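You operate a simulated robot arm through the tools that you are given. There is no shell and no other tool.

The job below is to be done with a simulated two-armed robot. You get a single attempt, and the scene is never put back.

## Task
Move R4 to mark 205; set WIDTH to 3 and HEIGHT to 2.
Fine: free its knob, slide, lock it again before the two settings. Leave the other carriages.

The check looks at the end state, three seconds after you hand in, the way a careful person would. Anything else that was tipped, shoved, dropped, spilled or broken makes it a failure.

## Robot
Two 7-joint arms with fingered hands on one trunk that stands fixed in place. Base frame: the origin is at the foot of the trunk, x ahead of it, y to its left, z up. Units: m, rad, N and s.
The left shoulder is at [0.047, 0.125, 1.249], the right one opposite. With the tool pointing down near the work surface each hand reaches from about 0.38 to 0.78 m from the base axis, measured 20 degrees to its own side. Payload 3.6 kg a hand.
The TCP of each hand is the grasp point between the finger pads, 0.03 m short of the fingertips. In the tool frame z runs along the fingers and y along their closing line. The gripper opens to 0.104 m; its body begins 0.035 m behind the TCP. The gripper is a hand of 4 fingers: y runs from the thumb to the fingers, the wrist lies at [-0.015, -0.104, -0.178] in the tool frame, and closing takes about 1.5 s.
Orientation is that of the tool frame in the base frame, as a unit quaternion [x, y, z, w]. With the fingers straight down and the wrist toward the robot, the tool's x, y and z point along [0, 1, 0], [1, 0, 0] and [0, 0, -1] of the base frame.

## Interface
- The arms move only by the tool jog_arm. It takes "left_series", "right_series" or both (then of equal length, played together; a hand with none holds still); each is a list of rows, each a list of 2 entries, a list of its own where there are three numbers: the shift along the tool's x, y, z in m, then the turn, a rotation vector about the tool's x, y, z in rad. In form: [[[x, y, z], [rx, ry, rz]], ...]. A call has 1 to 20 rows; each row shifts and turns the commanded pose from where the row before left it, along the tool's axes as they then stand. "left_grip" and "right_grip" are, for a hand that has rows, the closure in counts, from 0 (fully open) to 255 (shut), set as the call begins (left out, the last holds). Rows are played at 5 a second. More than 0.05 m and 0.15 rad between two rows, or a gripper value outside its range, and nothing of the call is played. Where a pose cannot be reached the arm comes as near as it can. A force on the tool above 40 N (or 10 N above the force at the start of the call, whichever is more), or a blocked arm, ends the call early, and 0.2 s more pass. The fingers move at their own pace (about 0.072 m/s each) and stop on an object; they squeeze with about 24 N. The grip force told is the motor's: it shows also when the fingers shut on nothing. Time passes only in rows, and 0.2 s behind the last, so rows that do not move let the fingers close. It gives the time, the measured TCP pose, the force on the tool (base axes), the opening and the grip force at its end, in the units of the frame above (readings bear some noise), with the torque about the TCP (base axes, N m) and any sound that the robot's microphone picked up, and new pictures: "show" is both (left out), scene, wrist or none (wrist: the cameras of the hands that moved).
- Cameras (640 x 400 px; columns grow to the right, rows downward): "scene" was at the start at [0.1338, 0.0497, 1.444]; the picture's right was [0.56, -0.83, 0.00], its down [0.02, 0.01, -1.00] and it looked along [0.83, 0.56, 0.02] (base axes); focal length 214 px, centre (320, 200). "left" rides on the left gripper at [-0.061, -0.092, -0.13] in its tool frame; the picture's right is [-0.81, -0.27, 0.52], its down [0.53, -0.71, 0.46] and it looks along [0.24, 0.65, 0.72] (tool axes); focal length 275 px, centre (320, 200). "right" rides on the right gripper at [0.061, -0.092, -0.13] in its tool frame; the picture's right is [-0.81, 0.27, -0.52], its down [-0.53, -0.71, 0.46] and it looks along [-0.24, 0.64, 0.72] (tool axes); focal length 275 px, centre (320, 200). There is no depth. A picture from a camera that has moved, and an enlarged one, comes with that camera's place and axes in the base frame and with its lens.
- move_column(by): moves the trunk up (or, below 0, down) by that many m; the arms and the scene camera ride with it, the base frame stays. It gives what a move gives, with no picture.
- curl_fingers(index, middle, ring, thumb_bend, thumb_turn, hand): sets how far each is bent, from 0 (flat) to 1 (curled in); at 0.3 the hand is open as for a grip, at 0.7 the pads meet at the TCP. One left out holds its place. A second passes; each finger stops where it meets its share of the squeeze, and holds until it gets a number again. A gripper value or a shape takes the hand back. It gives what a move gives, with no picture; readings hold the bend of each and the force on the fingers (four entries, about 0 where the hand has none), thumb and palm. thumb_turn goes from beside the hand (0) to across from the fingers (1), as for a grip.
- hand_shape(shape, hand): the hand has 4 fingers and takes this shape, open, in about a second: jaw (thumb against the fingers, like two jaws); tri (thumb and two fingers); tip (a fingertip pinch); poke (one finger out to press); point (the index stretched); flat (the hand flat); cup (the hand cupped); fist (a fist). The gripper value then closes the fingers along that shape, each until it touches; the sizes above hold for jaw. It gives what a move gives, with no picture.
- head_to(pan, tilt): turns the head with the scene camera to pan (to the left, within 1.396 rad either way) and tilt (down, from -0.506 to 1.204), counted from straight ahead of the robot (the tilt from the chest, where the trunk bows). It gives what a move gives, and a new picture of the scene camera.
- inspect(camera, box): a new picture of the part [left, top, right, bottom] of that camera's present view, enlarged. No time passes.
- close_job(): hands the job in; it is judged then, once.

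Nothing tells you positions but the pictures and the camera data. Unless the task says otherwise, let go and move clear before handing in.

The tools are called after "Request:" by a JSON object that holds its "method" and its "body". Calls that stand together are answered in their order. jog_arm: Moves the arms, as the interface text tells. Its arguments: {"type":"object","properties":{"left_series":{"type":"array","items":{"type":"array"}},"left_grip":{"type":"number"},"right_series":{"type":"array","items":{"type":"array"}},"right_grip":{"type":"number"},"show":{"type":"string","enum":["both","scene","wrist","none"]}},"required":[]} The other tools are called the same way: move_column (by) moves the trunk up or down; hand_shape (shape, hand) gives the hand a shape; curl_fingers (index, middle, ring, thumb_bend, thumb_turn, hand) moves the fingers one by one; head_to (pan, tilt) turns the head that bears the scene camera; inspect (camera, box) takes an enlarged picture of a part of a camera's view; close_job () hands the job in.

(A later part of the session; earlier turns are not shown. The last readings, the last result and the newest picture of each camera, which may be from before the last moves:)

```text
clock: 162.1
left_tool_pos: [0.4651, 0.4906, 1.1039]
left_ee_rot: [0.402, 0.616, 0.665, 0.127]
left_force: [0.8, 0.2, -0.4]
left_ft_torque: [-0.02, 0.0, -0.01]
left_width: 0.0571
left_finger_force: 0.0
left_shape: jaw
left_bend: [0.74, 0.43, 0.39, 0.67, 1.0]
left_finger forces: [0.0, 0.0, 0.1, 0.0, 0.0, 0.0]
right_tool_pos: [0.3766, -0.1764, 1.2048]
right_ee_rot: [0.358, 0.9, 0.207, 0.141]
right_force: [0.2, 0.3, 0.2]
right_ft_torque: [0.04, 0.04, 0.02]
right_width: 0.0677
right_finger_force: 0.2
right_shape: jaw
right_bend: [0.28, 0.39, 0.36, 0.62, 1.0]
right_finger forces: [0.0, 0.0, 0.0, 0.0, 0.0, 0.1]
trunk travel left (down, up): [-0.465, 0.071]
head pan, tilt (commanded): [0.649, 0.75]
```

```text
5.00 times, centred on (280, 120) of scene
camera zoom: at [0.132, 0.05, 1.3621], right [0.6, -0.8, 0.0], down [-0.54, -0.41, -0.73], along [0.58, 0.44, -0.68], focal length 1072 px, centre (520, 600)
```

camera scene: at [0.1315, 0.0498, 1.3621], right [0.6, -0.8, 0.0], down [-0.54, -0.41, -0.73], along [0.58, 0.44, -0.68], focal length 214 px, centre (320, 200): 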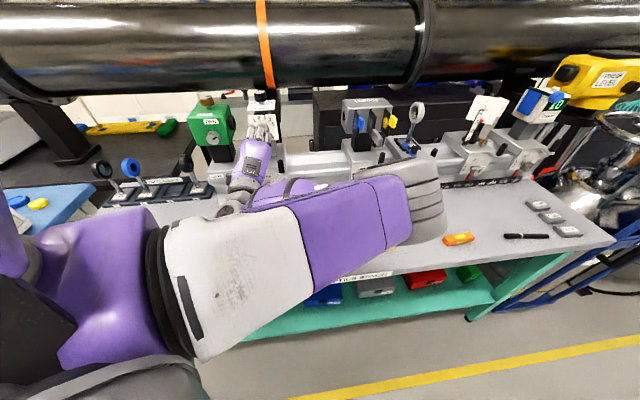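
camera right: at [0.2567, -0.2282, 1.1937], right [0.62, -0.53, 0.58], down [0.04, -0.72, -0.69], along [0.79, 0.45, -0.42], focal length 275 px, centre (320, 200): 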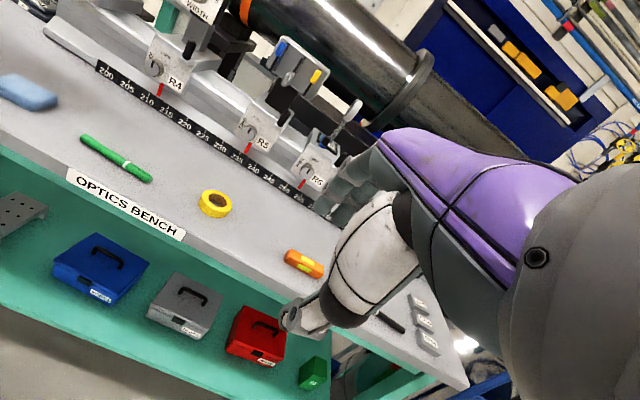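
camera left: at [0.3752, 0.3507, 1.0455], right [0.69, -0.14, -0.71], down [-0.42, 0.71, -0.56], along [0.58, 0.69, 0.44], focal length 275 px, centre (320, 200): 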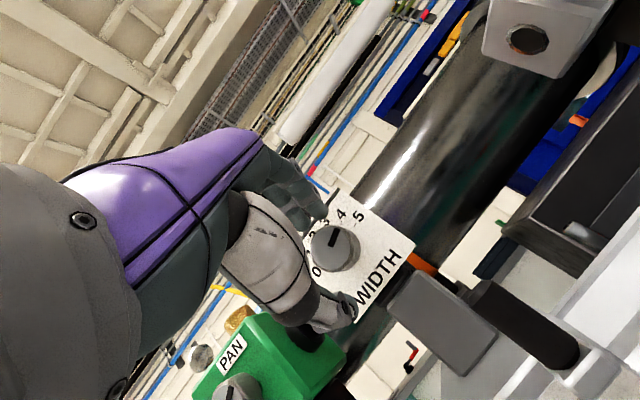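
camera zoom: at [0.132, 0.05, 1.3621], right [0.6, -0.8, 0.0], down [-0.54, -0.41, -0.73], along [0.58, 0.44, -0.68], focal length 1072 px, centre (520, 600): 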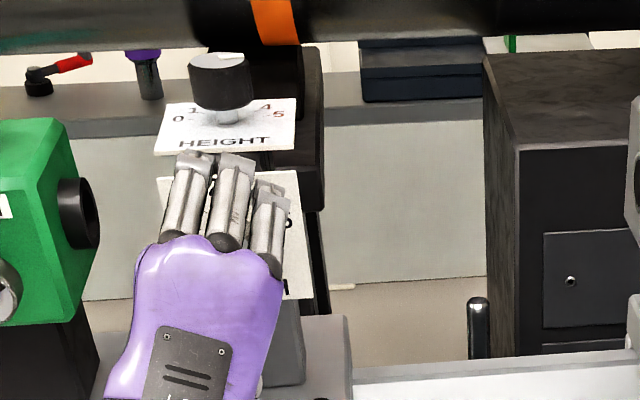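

The knob sits between the thumb and fingers with no contact yet. I'll close on it.

Request:
{"method": "jog_arm", "body": {"left_series": [[[0, 0, 0], [0, 0, 0]], [[0, 0, 0], [0, 0, 0]], [[0, 0, 0], [0, 0, 0]], [[0, 0, 0], [0, 0, 0]], [[0, 0, 0], [0, 0, 0]], [[0, 0, 0], [0, 0, 0]], [[0, 0, 0], [0, 0, 0]]], "left_grip": 230, "show": "none"}}

Request:
{"method": "inspect", "body": {"camera": "left", "box": [230, 130, 450, 330]}}

```text
clock: 163.7
left_tool_pos: [0.4658, 0.4902, 1.1034]
left_ee_rot: [0.402, 0.616, 0.665, 0.127]
left_force: [0.0, 0.5, -3.8]
left_ft_torque: [-0.01, 0.04, -0.03]
left_width: 0.0251
left_finger_force: 24.4
left_shape: jaw
left_bend: [0.74, 0.57, 0.62, 0.74, 1.0]
left_finger forces: [12.1, 6.7, 0.0, 0.0, 21.5, 0.0]
right_tool_pos: [0.3771, -0.1755, 1.2043]
right_ee_rot: [0.358, 0.899, 0.208, 0.141]
right_force: [0.0, 0.2, -0.2]
right_ft_torque: [-0.02, 0.03, 0.0]
right_width: 0.0675
right_finger_force: 0.0
right_shape: jaw
right_bend: [0.28, 0.39, 0.36, 0.62, 1.0]
right_finger forces: [0.0, 0.0, 0.1, 0.0, 0.0, 0.0]
trunk travel left (down, up): [-0.465, 0.071]
head pan, tilt (commanded): [0.649, 0.75]
```

```text
2.00 times, centred on (340, 230) of left
camera zoom: at [0.385, 0.3755, 1.0084], right [0.79, -0.11, -0.6], down [-0.26, 0.83, -0.49], along [0.56, 0.55, 0.63], focal length 551 px, centre (280, 140)
```

zoom: 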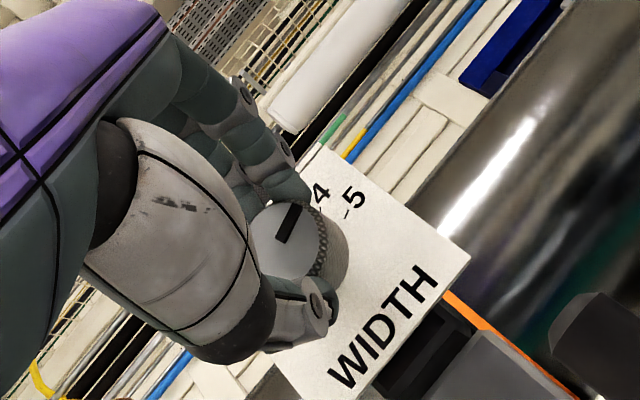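

The WIDTH knob is gripped evenly. I'll turn it 60° counter-clockwise, from 5 to 3.

Request:
{"method": "jog_arm", "body": {"left_series": [[[0, 0, 0], [-0.0025, -0.0079, -0.0996]], [[0, 0, 0], [-0.0025, -0.0079, -0.0996]], [[0, 0, 0], [-0.0025, -0.0079, -0.0996]], [[0, 0, 0], [-0.0025, -0.0079, -0.0996]], [[0, 0, 0], [-0.0025, -0.0079, -0.0996]], [[0, 0, 0], [-0.0025, -0.0079, -0.0996]], [[0, 0, 0], [-0.0025, -0.0079, -0.0996]], [[0, 0, 0], [-0.0025, -0.0079, -0.0996]], [[0, 0, 0], [-0.0025, -0.0079, -0.0996]], [[0, 0, 0], [-0.0025, -0.0079, -0.0996]], [[0, 0, 0], [-0.0012, -0.0037, -0.0468]], [[0, 0, 0], [0, 0, 0]]], "show": "wrist"}}

Request:
{"method": "inspect", "body": {"camera": "left", "box": [230, 130, 450, 330]}}

Request:
{"method": "inspect", "body": {"camera": "scene", "box": [230, 80, 330, 160]}}

```text
clock: 166.3
left_tool_pos: [0.4655, 0.4912, 1.1049]
left_ee_rot: [0.066, 0.721, 0.504, 0.471]
left_force: [0.3, -1.5, -2.9]
left_ft_torque: [-0.03, 0.04, 0.04]
left_width: 0.0251
left_finger_force: 24.0
left_shape: jaw
left_bend: [0.74, 0.57, 0.62, 0.74, 1.0]
left_finger forces: [12.0, 8.0, 0.0, 0.0, 22.1, 0.0]
right_tool_pos: [0.377, -0.1756, 1.2039]
right_ee_rot: [0.358, 0.9, 0.207, 0.14]
right_force: [0.4, 0.4, 0.0]
right_ft_torque: [0.01, 0.02, -0.03]
right_width: 0.0674
right_finger_force: 0.0
right_shape: jaw
right_bend: [0.28, 0.39, 0.36, 0.62, 1.0]
right_finger forces: [0.1, 0.0, 0.1, 0.1, 0.1, 0.0]
trunk travel left (down, up): [-0.465, 0.071]
head pan, tilt (commanded): [0.649, 0.75]
camera left: at [0.4371, 0.3252, 1.0776], right [0.93, -0.25, 0.25], down [0.32, 0.26, -0.91], along [0.16, 0.93, 0.33], focal length 275 px, centre (320, 200)
```

left: 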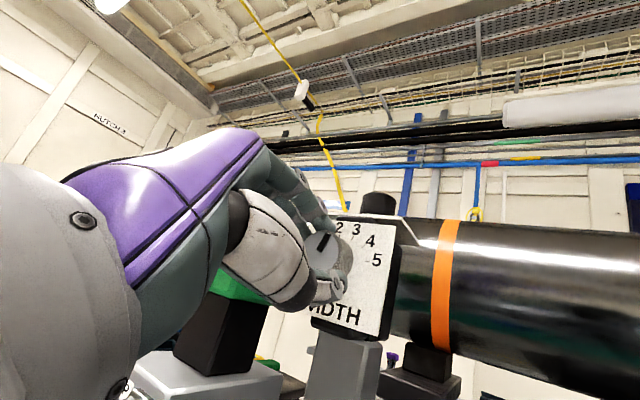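

```text
2.00 times, centred on (340, 230) of left
camera zoom: at [0.4371, 0.3252, 1.0776], right [0.93, -0.25, 0.25], down [0.32, 0.26, -0.91], along [0.16, 0.93, 0.33], focal length 551 px, centre (280, 140)
```

zoom: 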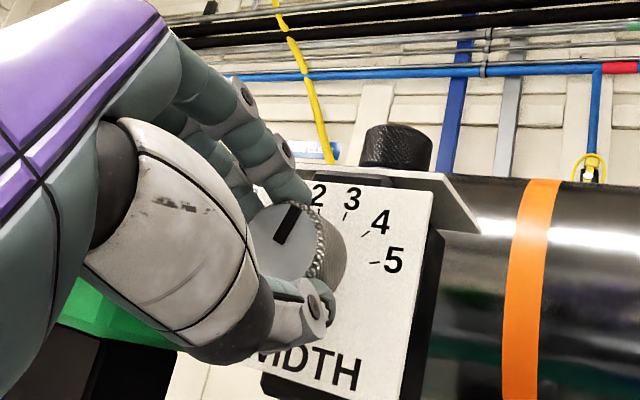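

```text
5.00 times, centred on (280, 120) of scene
camera zoom: at [0.1322, 0.05, 1.3621], right [0.6, -0.8, 0.0], down [-0.54, -0.41, -0.73], along [0.58, 0.44, -0.68], focal length 1072 px, centre (520, 600)
```

zoom: 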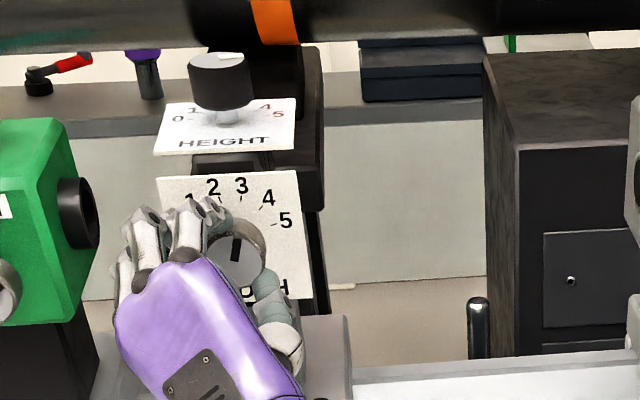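

WIDTH's mark now points near 3. I'll zoom in for a precise check before letting go.

Request:
{"method": "inspect", "body": {"camera": "scene", "box": [255, 105, 295, 145]}}

Request:
{"method": "inspect", "body": {"camera": "left", "box": [290, 200, 400, 290]}}

```text
10.00 times, centred on (275, 125) of scene
camera zoom: at [0.1322, 0.05, 1.3621], right [0.6, -0.8, 0.0], down [-0.54, -0.41, -0.73], along [0.58, 0.44, -0.68], focal length 2145 px, centre (770, 950)
```

zoom: 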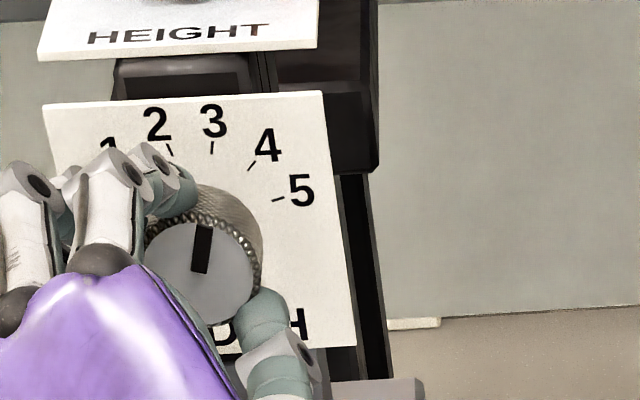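

```text
4.44 times, centred on (345, 245) of left
camera zoom: at [0.4371, 0.3252, 1.0776], right [0.93, -0.25, 0.25], down [0.32, 0.26, -0.91], along [0.16, 0.93, 0.33], focal length 1224 px, centre (209, 0)
```

zoom: 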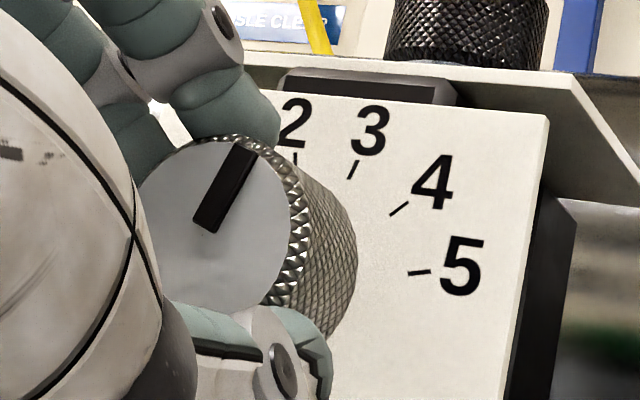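

In the front view the WIDTH mark is aligned with the 3 tick to within a degree or two. I'll open the fingers, back off and verify.

Request:
{"method": "jog_arm", "body": {"left_series": [[[0, 0, 0], [0, 0, 0]], [[0, 0, 0], [0, 0, 0]], [[0, 0, 0], [0, 0, 0]], [[0, 0, 0], [0, 0, 0]], [[-0.0003, -0.0009, -0.012], [0, 0, 0]], [[-0.0003, -0.0009, -0.012], [0, 0, 0]], [[-0.0003, -0.0009, -0.012], [0, 0, 0]], [[-0.0005, -0.0016, -0.02], [0, 0, 0]], [[-0.0005, -0.0016, -0.02], [0, 0, 0]], [[0, 0, 0], [0, 0, 0]]], "left_grip": 105, "show": "both"}}

Request:
{"method": "inspect", "body": {"camera": "scene", "box": [250, 80, 310, 150]}}

Request:
{"method": "inspect", "body": {"camera": "scene", "box": [230, 150, 310, 220]}}

```text
clock: 168.5
left_tool_pos: [0.4619, 0.4913, 1.105]
left_ee_rot: [0.068, 0.72, 0.505, 0.47]
left_force: [0.6, -0.2, 0.0]
left_ft_torque: [0.02, 0.03, 0.04]
left_width: 0.0609
left_finger_force: 0.1
left_shape: jaw
left_bend: [0.74, 0.41, 0.38, 0.65, 1.0]
left_finger forces: [0.1, 0.1, 0.0, 0.0, 0.0, 0.0]
left hand out of reach, approached as far as the arm can: row 5, 6, 7, 8, 9
right_tool_pos: [0.3762, -0.1757, 1.2039]
right_ee_rot: [0.358, 0.899, 0.208, 0.142]
right_force: [-0.2, 0.9, -0.1]
right_ft_torque: [0.03, 0.0, 0.0]
right_width: 0.0673
right_finger_force: 0.0
right_shape: jaw
right_bend: [0.28, 0.39, 0.36, 0.62, 1.0]
right_finger forces: [0.0, 0.0, 0.1, 0.0, 0.1, 0.0]
trunk travel left (down, up): [-0.465, 0.071]
head pan, tilt (commanded): [0.649, 0.75]
camera scene: at [0.132, 0.0501, 1.3621], right [0.6, -0.8, 0.0], down [-0.54, -0.41, -0.73], along [0.58, 0.44, -0.68], focal length 214 px, centre (320, 200)
camera left: at [0.4321, 0.3248, 1.0775], right [0.93, -0.25, 0.25], down [0.32, 0.27, -0.91], along [0.16, 0.93, 0.33], focal length 275 px, centre (320, 200)
```

scene: 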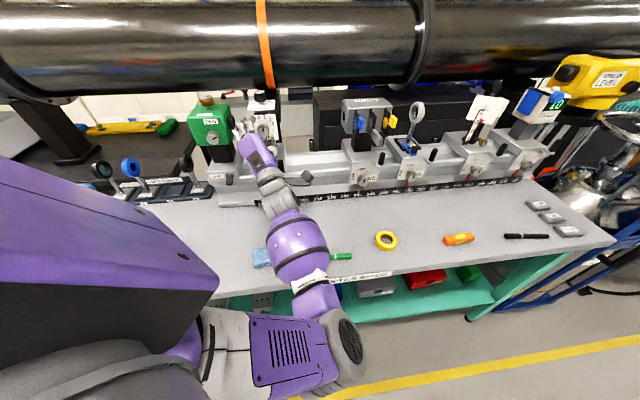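
left: 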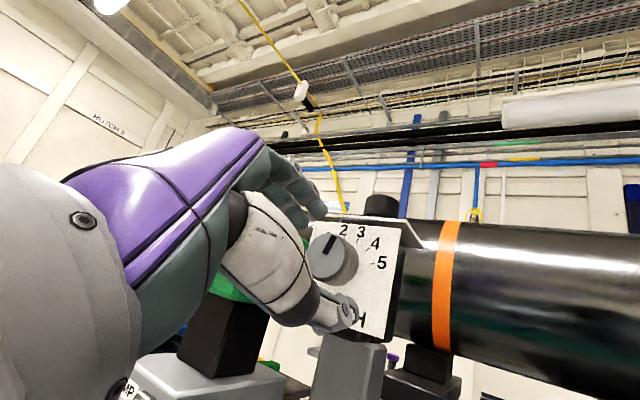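

```text
5.71 times, centred on (280, 115) of scene
camera zoom: at [0.132, 0.0501, 1.3621], right [0.6, -0.8, 0.0], down [-0.54, -0.41, -0.73], along [0.58, 0.44, -0.68], focal length 1226 px, centre (549, 686)
```

zoom: 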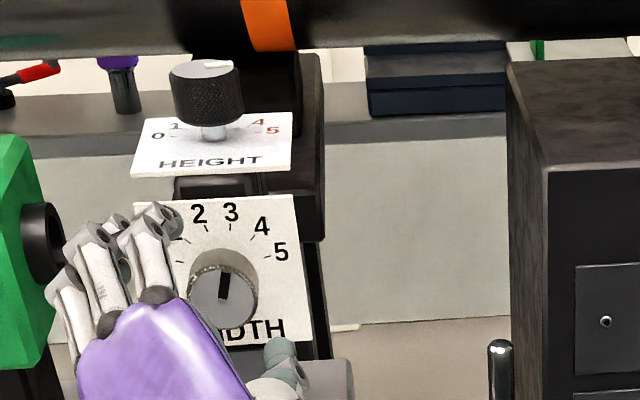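

```text
5.71 times, centred on (270, 185) of scene
camera zoom: at [0.132, 0.0501, 1.3621], right [0.6, -0.8, 0.0], down [-0.54, -0.41, -0.73], along [0.58, 0.44, -0.68], focal length 1226 px, centre (606, 286)
```

zoom: 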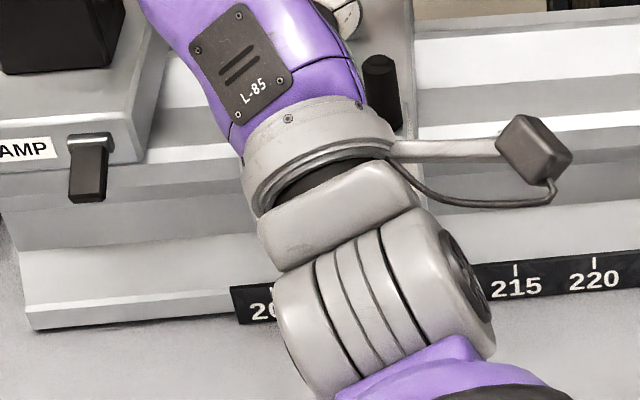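

WIDTH reads 3. The arm couldn't back straight out in this roll, so with the fingers open around the knob I'll first roll back to the orientation I came in with.

Request:
{"method": "jog_arm", "body": {"left_series": [[[0, 0, 0], [0.0025, 0.0079, 0.0996]], [[0, 0, 0], [0.0025, 0.0079, 0.0996]], [[0, 0, 0], [0.0025, 0.0079, 0.0996]], [[0, 0, 0], [0.0025, 0.0079, 0.0996]], [[0, 0, 0], [0.0025, 0.0079, 0.0996]], [[0, 0, 0], [0, 0, 0]]], "show": "none"}}

Request:
{"method": "inspect", "body": {"camera": "scene", "box": [160, 60, 440, 380]}}

Request:
{"method": "inspect", "body": {"camera": "left", "box": [230, 130, 450, 330]}}

```text
clock: 169.9
left_tool_pos: [0.4605, 0.491, 1.1034]
left_ee_rot: [0.235, 0.695, 0.602, 0.315]
left_force: [0.2, -0.2, -0.3]
left_ft_torque: [0.01, -0.03, 0.03]
left_width: 0.0608
left_finger_force: 0.0
left_shape: jaw
left_bend: [0.74, 0.41, 0.38, 0.65, 1.0]
left_finger forces: [0.0, 0.1, 0.0, 0.0, 0.0, 0.0]
right_tool_pos: [0.376, -0.1753, 1.2044]
right_ee_rot: [0.359, 0.899, 0.207, 0.142]
right_force: [1.1, -0.6, -0.3]
right_ft_torque: [0.03, -0.03, 0.0]
right_width: 0.0675
right_finger_force: 0.1
right_shape: jaw
right_bend: [0.28, 0.39, 0.36, 0.62, 1.0]
right_finger forces: [0.1, 0.1, 0.1, 0.0, 0.0, 0.1]
trunk travel left (down, up): [-0.465, 0.071]
head pan, tilt (commanded): [0.649, 0.75]
```

```text
1.25 times, centred on (300, 220) of scene
camera zoom: at [0.132, 0.05, 1.3621], right [0.6, -0.8, 0.0], down [-0.54, -0.41, -0.73], along [0.58, 0.44, -0.68], focal length 268 px, centre (345, 175)
```

zoom: 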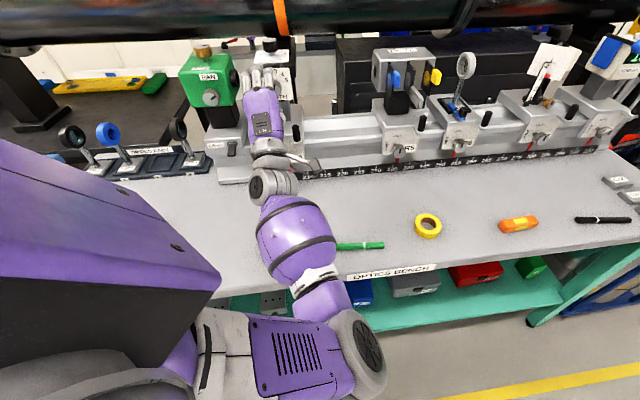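

```text
2.00 times, centred on (340, 230) of left
camera zoom: at [0.4143, 0.3424, 1.0353], right [0.95, -0.26, -0.18], down [0.0, 0.57, -0.82], along [0.32, 0.78, 0.54], focal length 551 px, centre (280, 140)
```

zoom: 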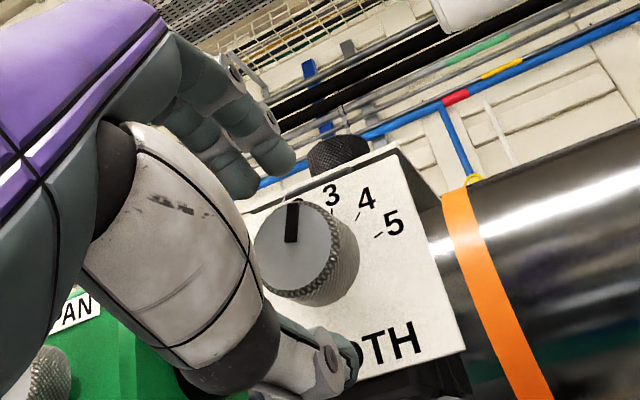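

The knob stays untouched at 3 while I roll. I'll roll a bit further and then withdraw straight back.

Request:
{"method": "jog_arm", "body": {"left_series": [[[0, 0, 0], [0.0025, 0.0079, 0.0996]], [[0, 0, 0], [0.0025, 0.0079, 0.0996]], [[0, 0, 0], [0.0025, 0.0079, 0.0996]], [[0, 0, 0], [0.0025, 0.0079, 0.0996]], [[-0.0003, -0.001, -0.0125], [0, 0, 0]], [[-0.0003, -0.001, -0.0125], [0, 0, 0]], [[-0.0003, -0.001, -0.0125], [0, 0, 0]], [[-0.0003, -0.001, -0.0125], [0, 0, 0]], [[0, 0, 0], [0, 0, 0]]], "show": "scene"}}

Request:
{"method": "inspect", "body": {"camera": "left", "box": [230, 130, 450, 330]}}

```text
clock: 171.9
left_tool_pos: [0.4259, 0.455, 1.105]
left_ee_rot: [0.36, 0.642, 0.653, 0.178]
left_force: [0.6, 0.4, 0.8]
left_ft_torque: [0.01, -0.04, -0.02]
left_width: 0.0607
left_finger_force: 0.1
left_shape: jaw
left_bend: [0.74, 0.41, 0.38, 0.65, 1.0]
left_finger forces: [0.1, 0.0, 0.1, 0.0, 0.0, 0.0]
right_tool_pos: [0.3773, -0.1757, 1.2047]
right_ee_rot: [0.358, 0.9, 0.207, 0.141]
right_force: [-0.8, -0.1, -0.9]
right_ft_torque: [0.02, 0.03, 0.02]
right_width: 0.0677
right_finger_force: 0.1
right_shape: jaw
right_bend: [0.28, 0.39, 0.36, 0.62, 1.0]
right_finger forces: [0.0, 0.1, 0.0, 0.0, 0.0, 0.0]
trunk travel left (down, up): [-0.465, 0.071]
head pan, tilt (commanded): [0.649, 0.75]
camera scene: at [0.1321, 0.0501, 1.3621], right [0.6, -0.8, 0.0], down [-0.54, -0.41, -0.73], along [0.58, 0.44, -0.68], focal length 214 px, centre (320, 200)
```

scene: 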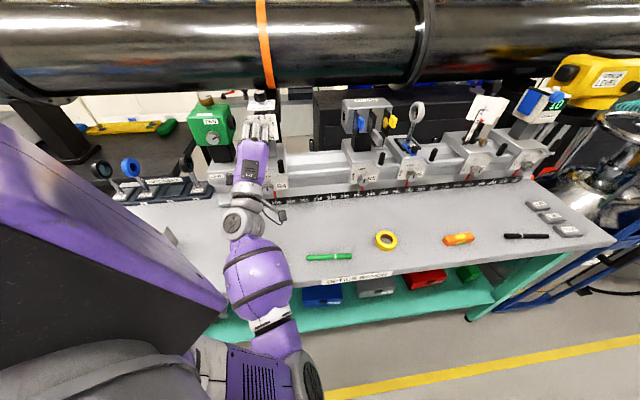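

```text
2.00 times, centred on (340, 230) of left
camera zoom: at [0.3557, 0.3303, 1.0136], right [0.85, -0.17, -0.5], down [-0.2, 0.77, -0.6], along [0.49, 0.61, 0.62], focal length 551 px, centre (280, 140)
```

zoom: 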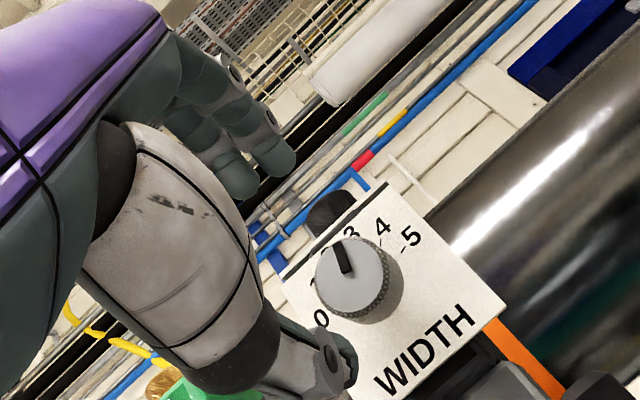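

WIDTH is at 3 and I'm clear of it. I'll check the lock mark and the pointer now that the view is open.

Request:
{"method": "inspect", "body": {"camera": "scene", "box": [240, 150, 320, 220]}}

Request:
{"method": "inspect", "body": {"camera": "scene", "box": [220, 80, 310, 150]}}

Request:
{"method": "inspect", "body": {"camera": "right", "box": [0, 0, 260, 160]}}

```text
5.71 times, centred on (280, 185) of scene
camera zoom: at [0.1321, 0.0501, 1.3621], right [0.6, -0.8, 0.0], down [-0.54, -0.41, -0.73], along [0.58, 0.44, -0.68], focal length 1226 px, centre (549, 286)
```

zoom: 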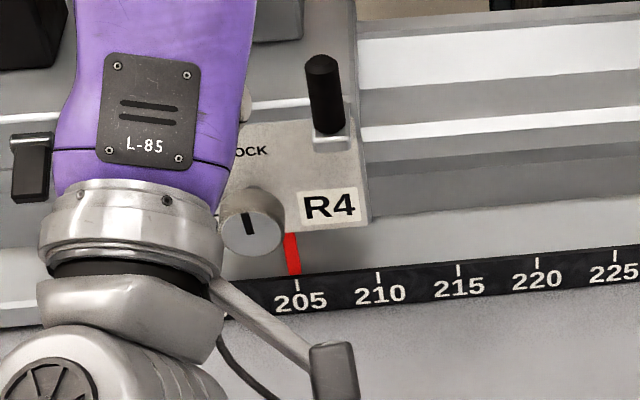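

```text
5.71 times, centred on (265, 115) of scene
camera zoom: at [0.1321, 0.0501, 1.3621], right [0.6, -0.8, 0.0], down [-0.54, -0.41, -0.73], along [0.58, 0.44, -0.68], focal length 1226 px, centre (634, 686)
```

zoom: 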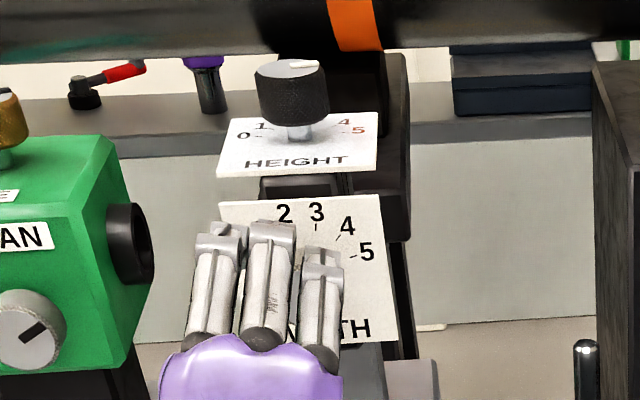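

```text
2.46 times, centred on (130, 80) of right
camera zoom: at [0.2263, -0.2281, 1.2683], right [0.52, -0.53, 0.67], down [0.14, -0.72, -0.68], along [0.84, 0.45, -0.3], focal length 678 px, centre (788, 495)
```

zoom: 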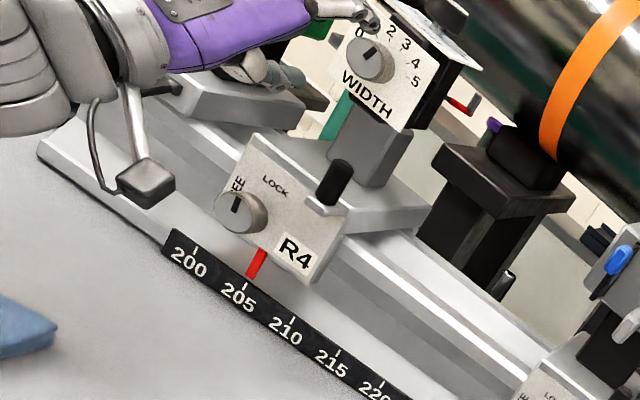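

The pointer is right on 205, the lock mark is upright at LOCK and WIDTH is at 3. The HEIGHT mark actually reads about 5 on careful measurement, so it needs about 90° counter-clockwise to reach 2. I'll raise the hand and turn it fingers-down for the HEIGHT knob.

Request:
{"method": "jog_arm", "body": {"left_series": [[[0.0121, 0.0483, -0.0042], [0, 0, 0]], [[0.0121, 0.0483, -0.0042], [0, 0, 0]], [[0.0121, 0.0483, -0.0042], [0, 0, 0]], [[0.0121, 0.0483, -0.0042], [0, 0, 0]], [[0, 0, 0], [0.1274, -0.0457, 0.0147]], [[0, 0, 0], [0.1274, -0.0457, 0.0147]], [[0, 0, 0], [0.1274, -0.0457, 0.0147]], [[0, 0, 0], [0.1274, -0.0457, 0.0147]], [[0, 0, 0], [0.1274, -0.0457, 0.0147]], [[0, 0, 0], [0.1274, -0.0457, 0.0147]], [[0, 0, 0], [0.1274, -0.0457, 0.0147]], [[0, 0, 0], [0.1274, -0.0457, 0.0147]], [[0, 0, 0], [0.1274, -0.0457, 0.0147]], [[0, 0, 0], [0.1274, -0.0457, 0.0147]], [[0, 0, 0], [0.1274, -0.0457, 0.0147]], [[0, 0, 0], [0, 0, 0]]], "show": "both"}}

```text
clock: 175.3
left_tool_pos: [0.4246, 0.4555, 1.3039]
left_ee_rot: [0.574, 0.819, -0.001, 0.001]
left_force: [0.2, -1.0, -0.1]
left_ft_torque: [-0.01, -0.01, 0.0]
left_width: 0.0608
left_finger_force: 0.0
left_shape: jaw
left_bend: [0.74, 0.41, 0.38, 0.65, 1.0]
left_finger forces: [0.1, 0.0, 0.0, 0.1, 0.0, 0.1]
right_tool_pos: [0.3771, -0.1769, 1.2033]
right_ee_rot: [0.358, 0.899, 0.208, 0.141]
right_force: [-0.2, 0.5, 0.0]
right_ft_torque: [0.02, 0.02, -0.01]
right_width: 0.0676
right_finger_force: 0.1
right_shape: jaw
right_bend: [0.28, 0.39, 0.36, 0.62, 1.0]
right_finger forces: [0.1, 0.0, 0.0, 0.1, 0.0, 0.1]
trunk travel left (down, up): [-0.465, 0.071]
head pan, tilt (commanded): [0.649, 0.75]
camera scene: at [0.1319, 0.0501, 1.3621], right [0.6, -0.8, 0.0], down [-0.54, -0.41, -0.73], along [0.58, 0.44, -0.68], focal length 214 px, centre (320, 200)
camera left: at [0.3603, 0.3665, 1.4364], right [0.02, -0.86, -0.52], down [-0.85, 0.26, -0.46], along [0.52, 0.45, -0.73], focal length 275 px, centre (320, 200)
```

scene: 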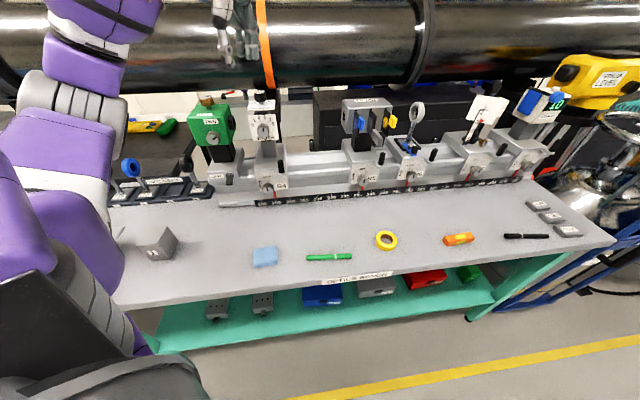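
left: 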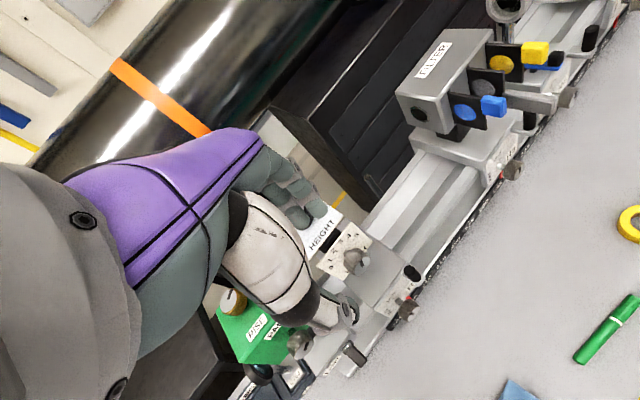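

The hand is above the rail, fingers down, and the scene camera has a clear view of all of R4. I'll zoom in on HEIGHT to locate it and read its mark.

Request:
{"method": "inspect", "body": {"camera": "scene", "box": [240, 80, 290, 120]}}

Request:
{"method": "inspect", "body": {"camera": "scene", "box": [235, 85, 315, 215]}}

Request:
{"method": "inspect", "body": {"camera": "right", "box": [90, 0, 210, 60]}}

Request:
{"method": "inspect", "body": {"camera": "left", "box": [250, 150, 410, 310]}}

```text
10.00 times, centred on (265, 100) of scene
camera zoom: at [0.1319, 0.0501, 1.3621], right [0.6, -0.8, 0.0], down [-0.54, -0.41, -0.73], along [0.58, 0.44, -0.68], focal length 2145 px, centre (870, 1200)
```

zoom: 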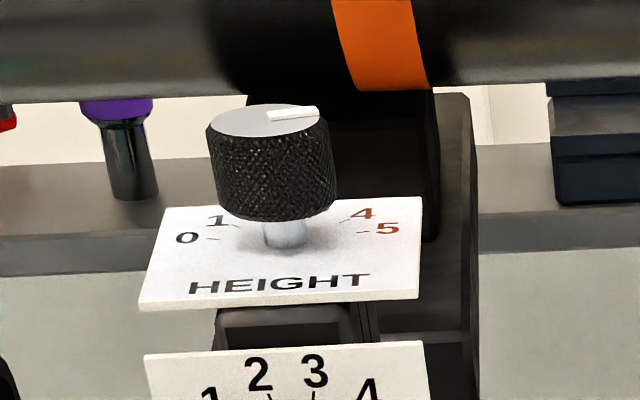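

```text
3.08 times, centred on (275, 150) of scene
camera zoom: at [0.1319, 0.0501, 1.3621], right [0.6, -0.8, 0.0], down [-0.54, -0.41, -0.73], along [0.58, 0.44, -0.68], focal length 660 px, centre (458, 354)
```

zoom: 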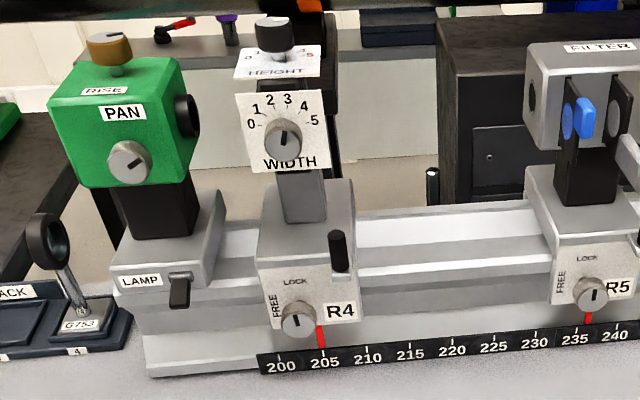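

```text
5.33 times, centred on (150, 30) of right
camera zoom: at [0.2261, -0.2282, 1.2683], right [0.52, -0.53, 0.67], down [0.14, -0.72, -0.68], along [0.84, 0.45, -0.3], focal length 1468 px, centre (1227, 1107)
```

zoom: 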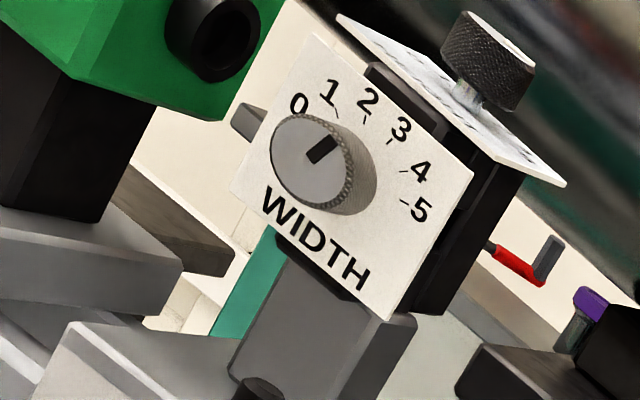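

```text
2.50 times, centred on (330, 230) of left
camera zoom: at [0.3603, 0.3665, 1.4364], right [0.02, -0.86, -0.52], down [-0.85, 0.26, -0.46], along [0.52, 0.45, -0.73], focal length 688 px, centre (295, 125)
```

zoom: 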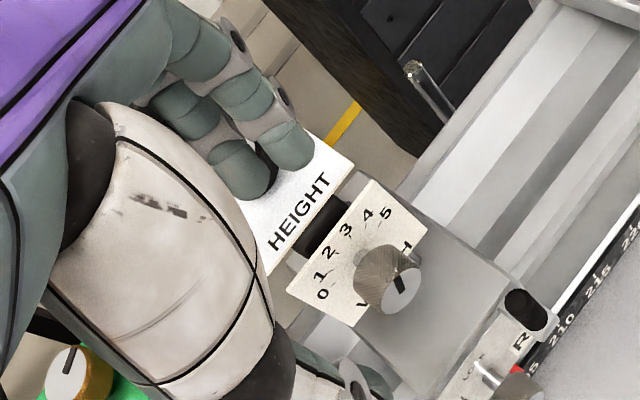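

HEIGHT reads 5 (74°), so it needs a 90° counter-clockwise turn to 2; its knob top is at about (0.535, 0.563, 1.182). I'll hover above it and set the hand's starting yaw.

Request:
{"method": "jog_arm", "body": {"left_series": [[[0.0158, 0.0351, 0.011], [0, 0, 0]], [[0.0158, 0.0351, 0.011], [0, 0, 0]], [[0.0158, 0.0351, 0.011], [0, 0, 0]], [[0.0158, 0.0351, 0.011], [0, 0, 0]], [[0, 0, 0], [0, 0, 0.122]], [[0, 0, 0], [0, 0, 0.122]], [[0, 0, 0], [0, 0, 0.122]], [[0, 0, 0], [0, 0, 0.122]], [[0, 0, 0], [0, 0, 0.122]], [[0, 0, 0], [0, 0, 0]]], "show": "both"}}

Request:
{"method": "inspect", "body": {"camera": "left", "box": [240, 130, 440, 350]}}

Request:
{"method": "inspect", "body": {"camera": "scene", "box": [220, 40, 320, 120]}}

```text
clock: 177.5
left_tool_pos: [0.5355, 0.5629, 1.2601]
left_ee_rot: [0.794, 0.608, 0.0, 0.001]
left_force: [-0.2, 0.6, 0.3]
left_ft_torque: [-0.03, 0.03, -0.06]
left_width: 0.0607
left_finger_force: 0.1
left_shape: jaw
left_bend: [0.74, 0.41, 0.38, 0.65, 1.0]
left_finger forces: [0.0, 0.1, 0.0, 0.0, 0.1, 0.0]
right_tool_pos: [0.3766, -0.1762, 1.2041]
right_ee_rot: [0.358, 0.899, 0.207, 0.142]
right_force: [0.1, 0.5, 0.0]
right_ft_torque: [-0.01, -0.01, -0.01]
right_width: 0.0674
right_finger_force: 0.2
right_shape: jaw
right_bend: [0.28, 0.39, 0.36, 0.62, 1.0]
right_finger forces: [0.0, 0.0, 0.1, 0.0, 0.0, 0.0]
trunk travel left (down, up): [-0.465, 0.071]
head pan, tilt (commanded): [0.649, 0.75]
camera scene: at [0.132, 0.0503, 1.3621], right [0.6, -0.8, 0.0], down [-0.54, -0.41, -0.73], along [0.58, 0.44, -0.68], focal length 214 px, centre (320, 200)
camera left: at [0.4316, 0.5274, 1.3917], right [-0.48, -0.71, -0.52], down [-0.55, 0.7, -0.46], along [0.69, 0.07, -0.72], focal length 275 px, centre (320, 200)
```

scene: 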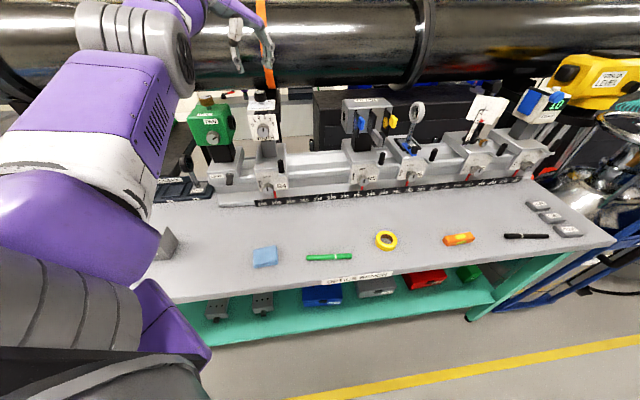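
left: 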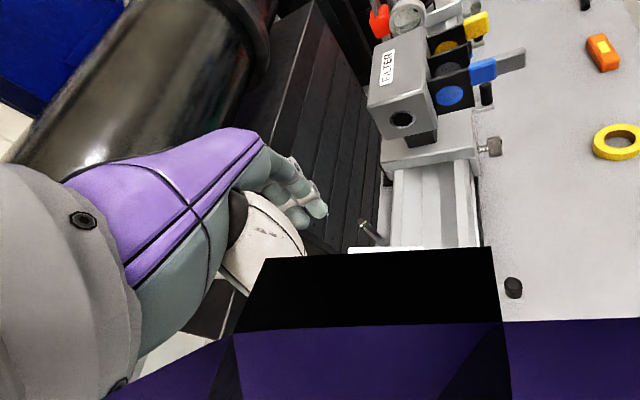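

```text
1.82 times, centred on (340, 240) of left
camera zoom: at [0.4316, 0.5274, 1.3917], right [-0.48, -0.71, -0.52], down [-0.55, 0.7, -0.46], along [0.69, 0.07, -0.72], focal length 500 px, centre (284, 127)
```

zoom: 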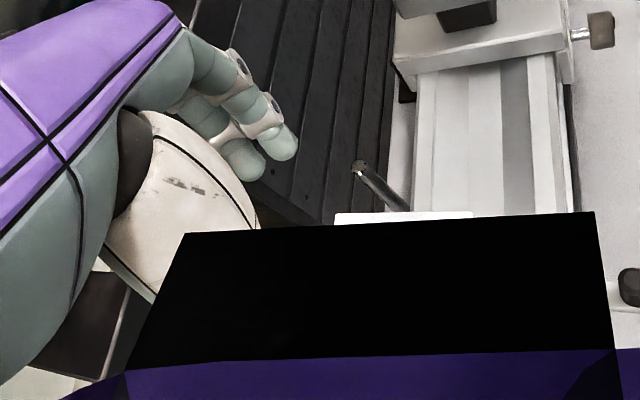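

```text
5.00 times, centred on (270, 80) of scene
camera zoom: at [0.132, 0.0503, 1.3621], right [0.6, -0.8, 0.0], down [-0.54, -0.41, -0.73], along [0.58, 0.44, -0.68], focal length 1072 px, centre (570, 800)
```

zoom: 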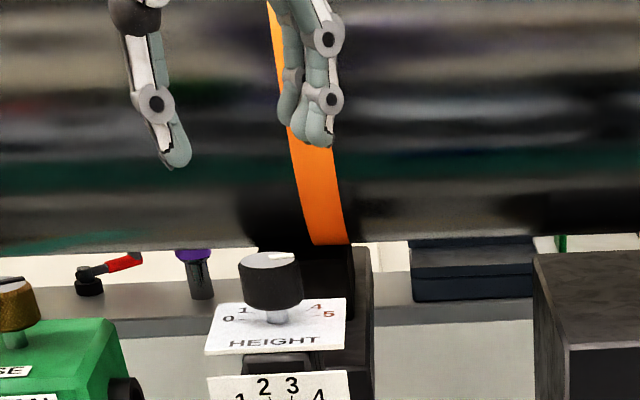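

The hand is centred above the HEIGHT knob at yaw −15°. I'll test the full 90° yaw stroke here in the air first.

Request:
{"method": "jog_arm", "body": {"left_series": [[[0, 0, 0], [0, 0, -0.131]], [[0, 0, 0], [0, 0, -0.131]], [[0, 0, 0], [0, 0, -0.131]], [[0, 0, 0], [0, 0, -0.131]], [[0, 0, 0], [0, 0, -0.131]], [[0, 0, 0], [0, 0, -0.131]], [[0, 0, 0], [0, 0, -0.131]], [[0, 0, 0], [0, 0, -0.131]], [[0, 0, 0], [0, 0, -0.131]], [[0, 0, 0], [0, 0, -0.131]], [[0, 0, 0], [0, 0, -0.131]], [[0, 0, 0], [0, 0, -0.131]], [[0, 0, 0], [0, 0, 0]]], "show": "scene"}}

Request:
{"method": "inspect", "body": {"camera": "left", "box": [240, 130, 440, 350]}}

```text
clock: 180.3
left_tool_pos: [0.5366, 0.5648, 1.2607]
left_ee_rot: [0.129, 0.992, -0.001, 0.001]
left_force: [-0.2, -0.3, 0.1]
left_ft_torque: [-0.01, -0.01, 0.0]
left_width: 0.0611
left_finger_force: 0.0
left_shape: jaw
left_bend: [0.74, 0.41, 0.38, 0.65, 1.0]
left_finger forces: [0.0, 0.1, 0.0, 0.1, 0.0, 0.0]
right_tool_pos: [0.3757, -0.1759, 1.2048]
right_ee_rot: [0.359, 0.899, 0.207, 0.142]
right_force: [-0.9, -0.1, 0.2]
right_ft_torque: [0.0, -0.01, 0.0]
right_width: 0.0678
right_finger_force: 0.0
right_shape: jaw
right_bend: [0.28, 0.39, 0.36, 0.62, 1.0]
right_finger forces: [0.1, 0.1, 0.0, 0.0, 0.0, 0.1]
trunk travel left (down, up): [-0.465, 0.071]
head pan, tilt (commanded): [0.649, 0.75]
camera scene: at [0.1318, 0.0502, 1.3621], right [0.6, -0.8, 0.0], down [-0.54, -0.41, -0.73], along [0.58, 0.44, -0.68], focal length 214 px, centre (320, 200)
```

scene: 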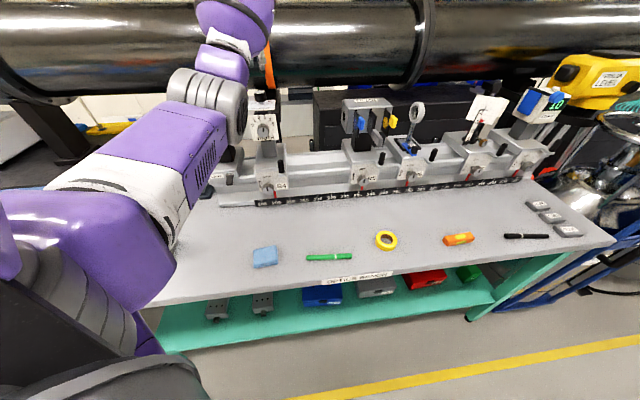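

```text
1.82 times, centred on (340, 240) of left
camera zoom: at [0.572, 0.4589, 1.3928], right [0.71, -0.47, -0.52], down [-0.7, -0.55, -0.46], along [-0.07, 0.68, -0.73], focal length 500 px, centre (284, 127)
```

zoom: 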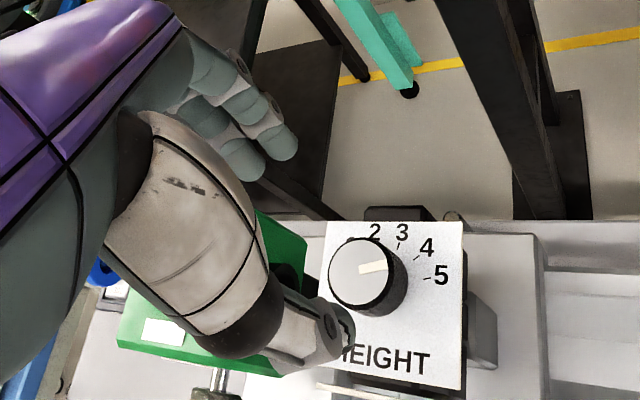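

The full stroke is reachable, and from this end the left camera confirms the knob is within 3 mm of the hand's axis. I'll rotate back to the start yaw and descend around the knob.

Request:
{"method": "jog_arm", "body": {"left_series": [[[0, 0, 0], [0, 0, 0.131]], [[0, 0, 0], [0, 0, 0.131]], [[0, 0, 0], [0, 0, 0.131]], [[0, 0, 0], [0, 0, 0.131]], [[0, 0, 0], [0, 0, 0.131]], [[0, 0, 0], [0, 0, 0.131]], [[0, 0, 0], [0, 0, 0.131]], [[0, 0, 0], [0, 0, 0.131]], [[0, 0, 0], [0, 0, 0.131]], [[0, 0, 0], [0, 0, 0.131]], [[0, 0, 0], [0, 0, 0.131]], [[0, 0, 0], [0, 0, 0.131]], [[0, 0, 0.02], [0, 0, 0]], [[0, 0, 0.02], [0, 0, 0]], [[0, 0, 0], [0, 0, 0]]], "show": "scene"}}

Request:
{"method": "inspect", "body": {"camera": "scene", "box": [220, 60, 320, 140]}}

Request:
{"method": "inspect", "body": {"camera": "right", "box": [90, 0, 210, 70]}}

```text
clock: 183.5
left_tool_pos: [0.536, 0.5622, 1.2216]
left_ee_rot: [0.794, 0.609, 0.001, 0.001]
left_force: [-0.8, 0.8, 0.3]
left_ft_torque: [-0.04, 0.0, 0.0]
left_width: 0.0609
left_finger_force: 0.1
left_shape: jaw
left_bend: [0.74, 0.41, 0.38, 0.65, 1.0]
left_finger forces: [0.0, 0.0, 0.1, 0.0, 0.0, 0.1]
right_tool_pos: [0.3762, -0.1754, 1.2035]
right_ee_rot: [0.358, 0.9, 0.207, 0.141]
right_force: [-0.3, -0.1, 0.5]
right_ft_torque: [-0.03, -0.01, 0.0]
right_width: 0.0674
right_finger_force: 0.0
right_shape: jaw
right_bend: [0.28, 0.39, 0.36, 0.62, 1.0]
right_finger forces: [0.0, 0.0, 0.0, 0.0, 0.0, 0.0]
trunk travel left (down, up): [-0.465, 0.071]
head pan, tilt (commanded): [0.649, 0.75]
camera scene: at [0.1319, 0.0499, 1.3621], right [0.6, -0.8, 0.0], down [-0.54, -0.41, -0.73], along [0.58, 0.44, -0.68], focal length 214 px, centre (320, 200)
```

scene: 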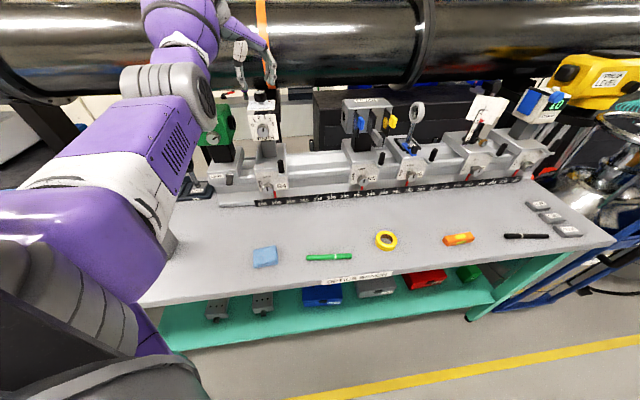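

```text
5.00 times, centred on (270, 100) of scene
camera zoom: at [0.1319, 0.0499, 1.3621], right [0.6, -0.8, 0.0], down [-0.54, -0.41, -0.73], along [0.58, 0.44, -0.68], focal length 1072 px, centre (570, 700)
```

zoom: 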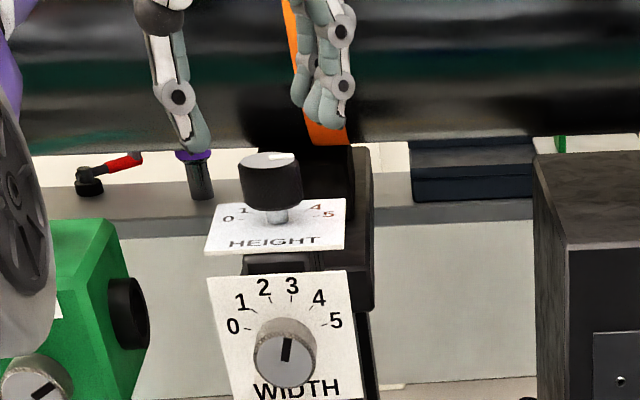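

```text
5.33 times, centred on (150, 35) of right
camera zoom: at [0.2262, -0.2283, 1.2683], right [0.52, -0.53, 0.67], down [0.14, -0.72, -0.68], along [0.84, 0.45, -0.3], focal length 1468 px, centre (1227, 1080)
```

zoom: 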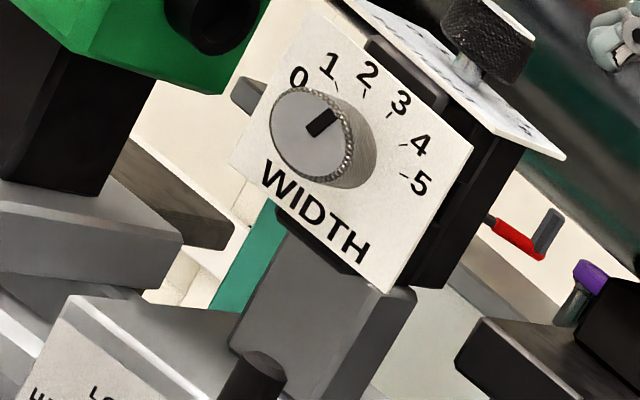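

The fingers straddle the knob from above with good clearance. I'll lower the last 2.7 cm and look before closing.

Request:
{"method": "jog_arm", "body": {"left_series": [[[0, 0, 0.0133], [0, 0, 0]], [[0, 0, 0.0133], [0, 0, 0]], [[0, 0, 0], [0, 0, 0]]], "show": "none"}}

Request:
{"method": "inspect", "body": {"camera": "scene", "box": [220, 60, 320, 140]}}

Request:
{"method": "inspect", "body": {"camera": "right", "box": [110, 0, 230, 60]}}

```text
clock: 184.3
left_tool_pos: [0.536, 0.5617, 1.1937]
left_ee_rot: [0.794, 0.609, 0.001, 0.0]
left_force: [0.2, 0.3, -0.1]
left_ft_torque: [0.05, -0.01, -0.01]
left_width: 0.0606
left_finger_force: 0.1
left_shape: jaw
left_bend: [0.74, 0.41, 0.38, 0.65, 1.0]
left_finger forces: [0.0, 0.1, 0.1, 0.0, 0.0, 0.0]
right_tool_pos: [0.3765, -0.1755, 1.2042]
right_ee_rot: [0.358, 0.899, 0.207, 0.142]
right_force: [-0.8, 0.7, 0.3]
right_ft_torque: [0.01, 0.02, 0.07]
right_width: 0.0676
right_finger_force: 0.0
right_shape: jaw
right_bend: [0.28, 0.39, 0.36, 0.62, 1.0]
right_finger forces: [0.0, 0.0, 0.0, 0.0, 0.1, 0.0]
trunk travel left (down, up): [-0.465, 0.071]
head pan, tilt (commanded): [0.649, 0.75]
```

```text
5.00 times, centred on (270, 100) of scene
camera zoom: at [0.1319, 0.0499, 1.3621], right [0.6, -0.8, 0.0], down [-0.54, -0.41, -0.73], along [0.58, 0.44, -0.68], focal length 1072 px, centre (570, 700)
```

zoom: 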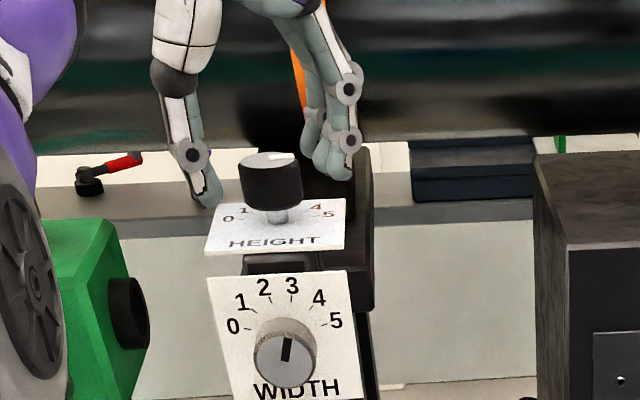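

```text
5.33 times, centred on (170, 30) of right
camera zoom: at [0.2261, -0.2283, 1.2683], right [0.52, -0.53, 0.67], down [0.14, -0.72, -0.68], along [0.84, 0.45, -0.3], focal length 1468 px, centre (1120, 1107)
```

zoom: 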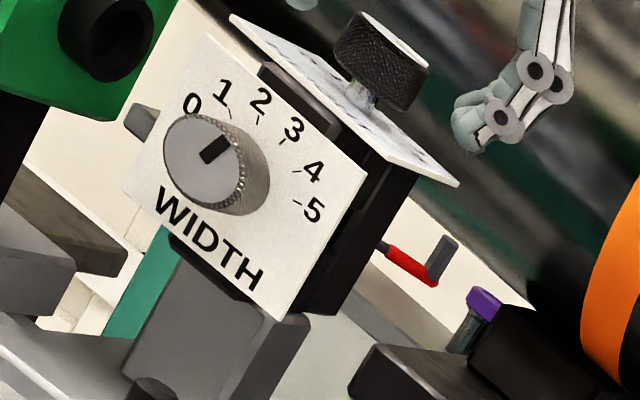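

All three cameras agree that the knob is centred between thumb and fingers with about 1.6 cm of overlap. I'll close on it.

Request:
{"method": "jog_arm", "body": {"left_series": [[[0, 0, 0], [0, 0, 0]], [[0, 0, 0], [0, 0, 0]], [[0, 0, 0], [0, 0, 0]], [[0, 0, 0], [0, 0, 0]], [[0, 0, 0], [0, 0, 0]], [[0, 0, 0], [0, 0, 0]], [[0, 0, 0], [0, 0, 0]]], "left_grip": 230, "show": "none"}}

Request:
{"method": "inspect", "body": {"camera": "scene", "box": [235, 65, 305, 125]}}

```text
clock: 185.9
left_tool_pos: [0.5358, 0.5631, 1.1924]
left_ee_rot: [0.794, 0.608, 0.0, 0.001]
left_force: [-4.3, 0.6, -1.9]
left_ft_torque: [-0.01, 0.07, -0.02]
left_width: 0.0242
left_finger_force: 24.4
left_shape: jaw
left_bend: [0.73, 0.6, 0.65, 0.74, 1.0]
left_finger forces: [12.5, 5.8, 0.0, 0.0, 21.0, 0.0]
right_tool_pos: [0.3752, -0.1748, 1.2044]
right_ee_rot: [0.358, 0.9, 0.207, 0.141]
right_force: [0.1, 0.7, 0.9]
right_ft_torque: [0.0, 0.0, 0.0]
right_width: 0.0674
right_finger_force: 0.0
right_shape: jaw
right_bend: [0.28, 0.39, 0.36, 0.62, 1.0]
right_finger forces: [0.0, 0.1, 0.0, 0.0, 0.1, 0.1]
trunk travel left (down, up): [-0.465, 0.071]
head pan, tilt (commanded): [0.649, 0.75]
```

```text
6.67 times, centred on (270, 95) of scene
camera zoom: at [0.1315, 0.0504, 1.3621], right [0.6, -0.8, 0.0], down [-0.54, -0.41, -0.73], along [0.58, 0.44, -0.68], focal length 1430 px, centre (653, 900)
```

zoom: 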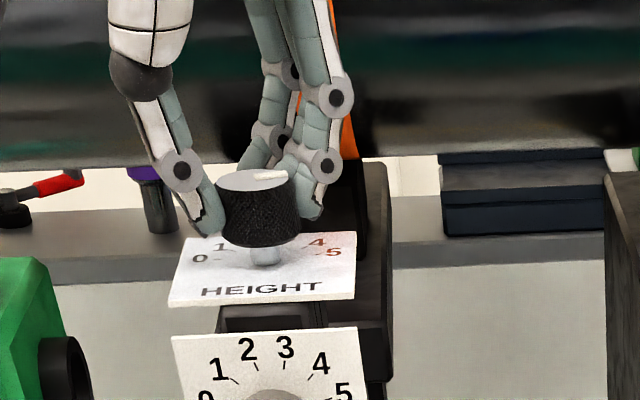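

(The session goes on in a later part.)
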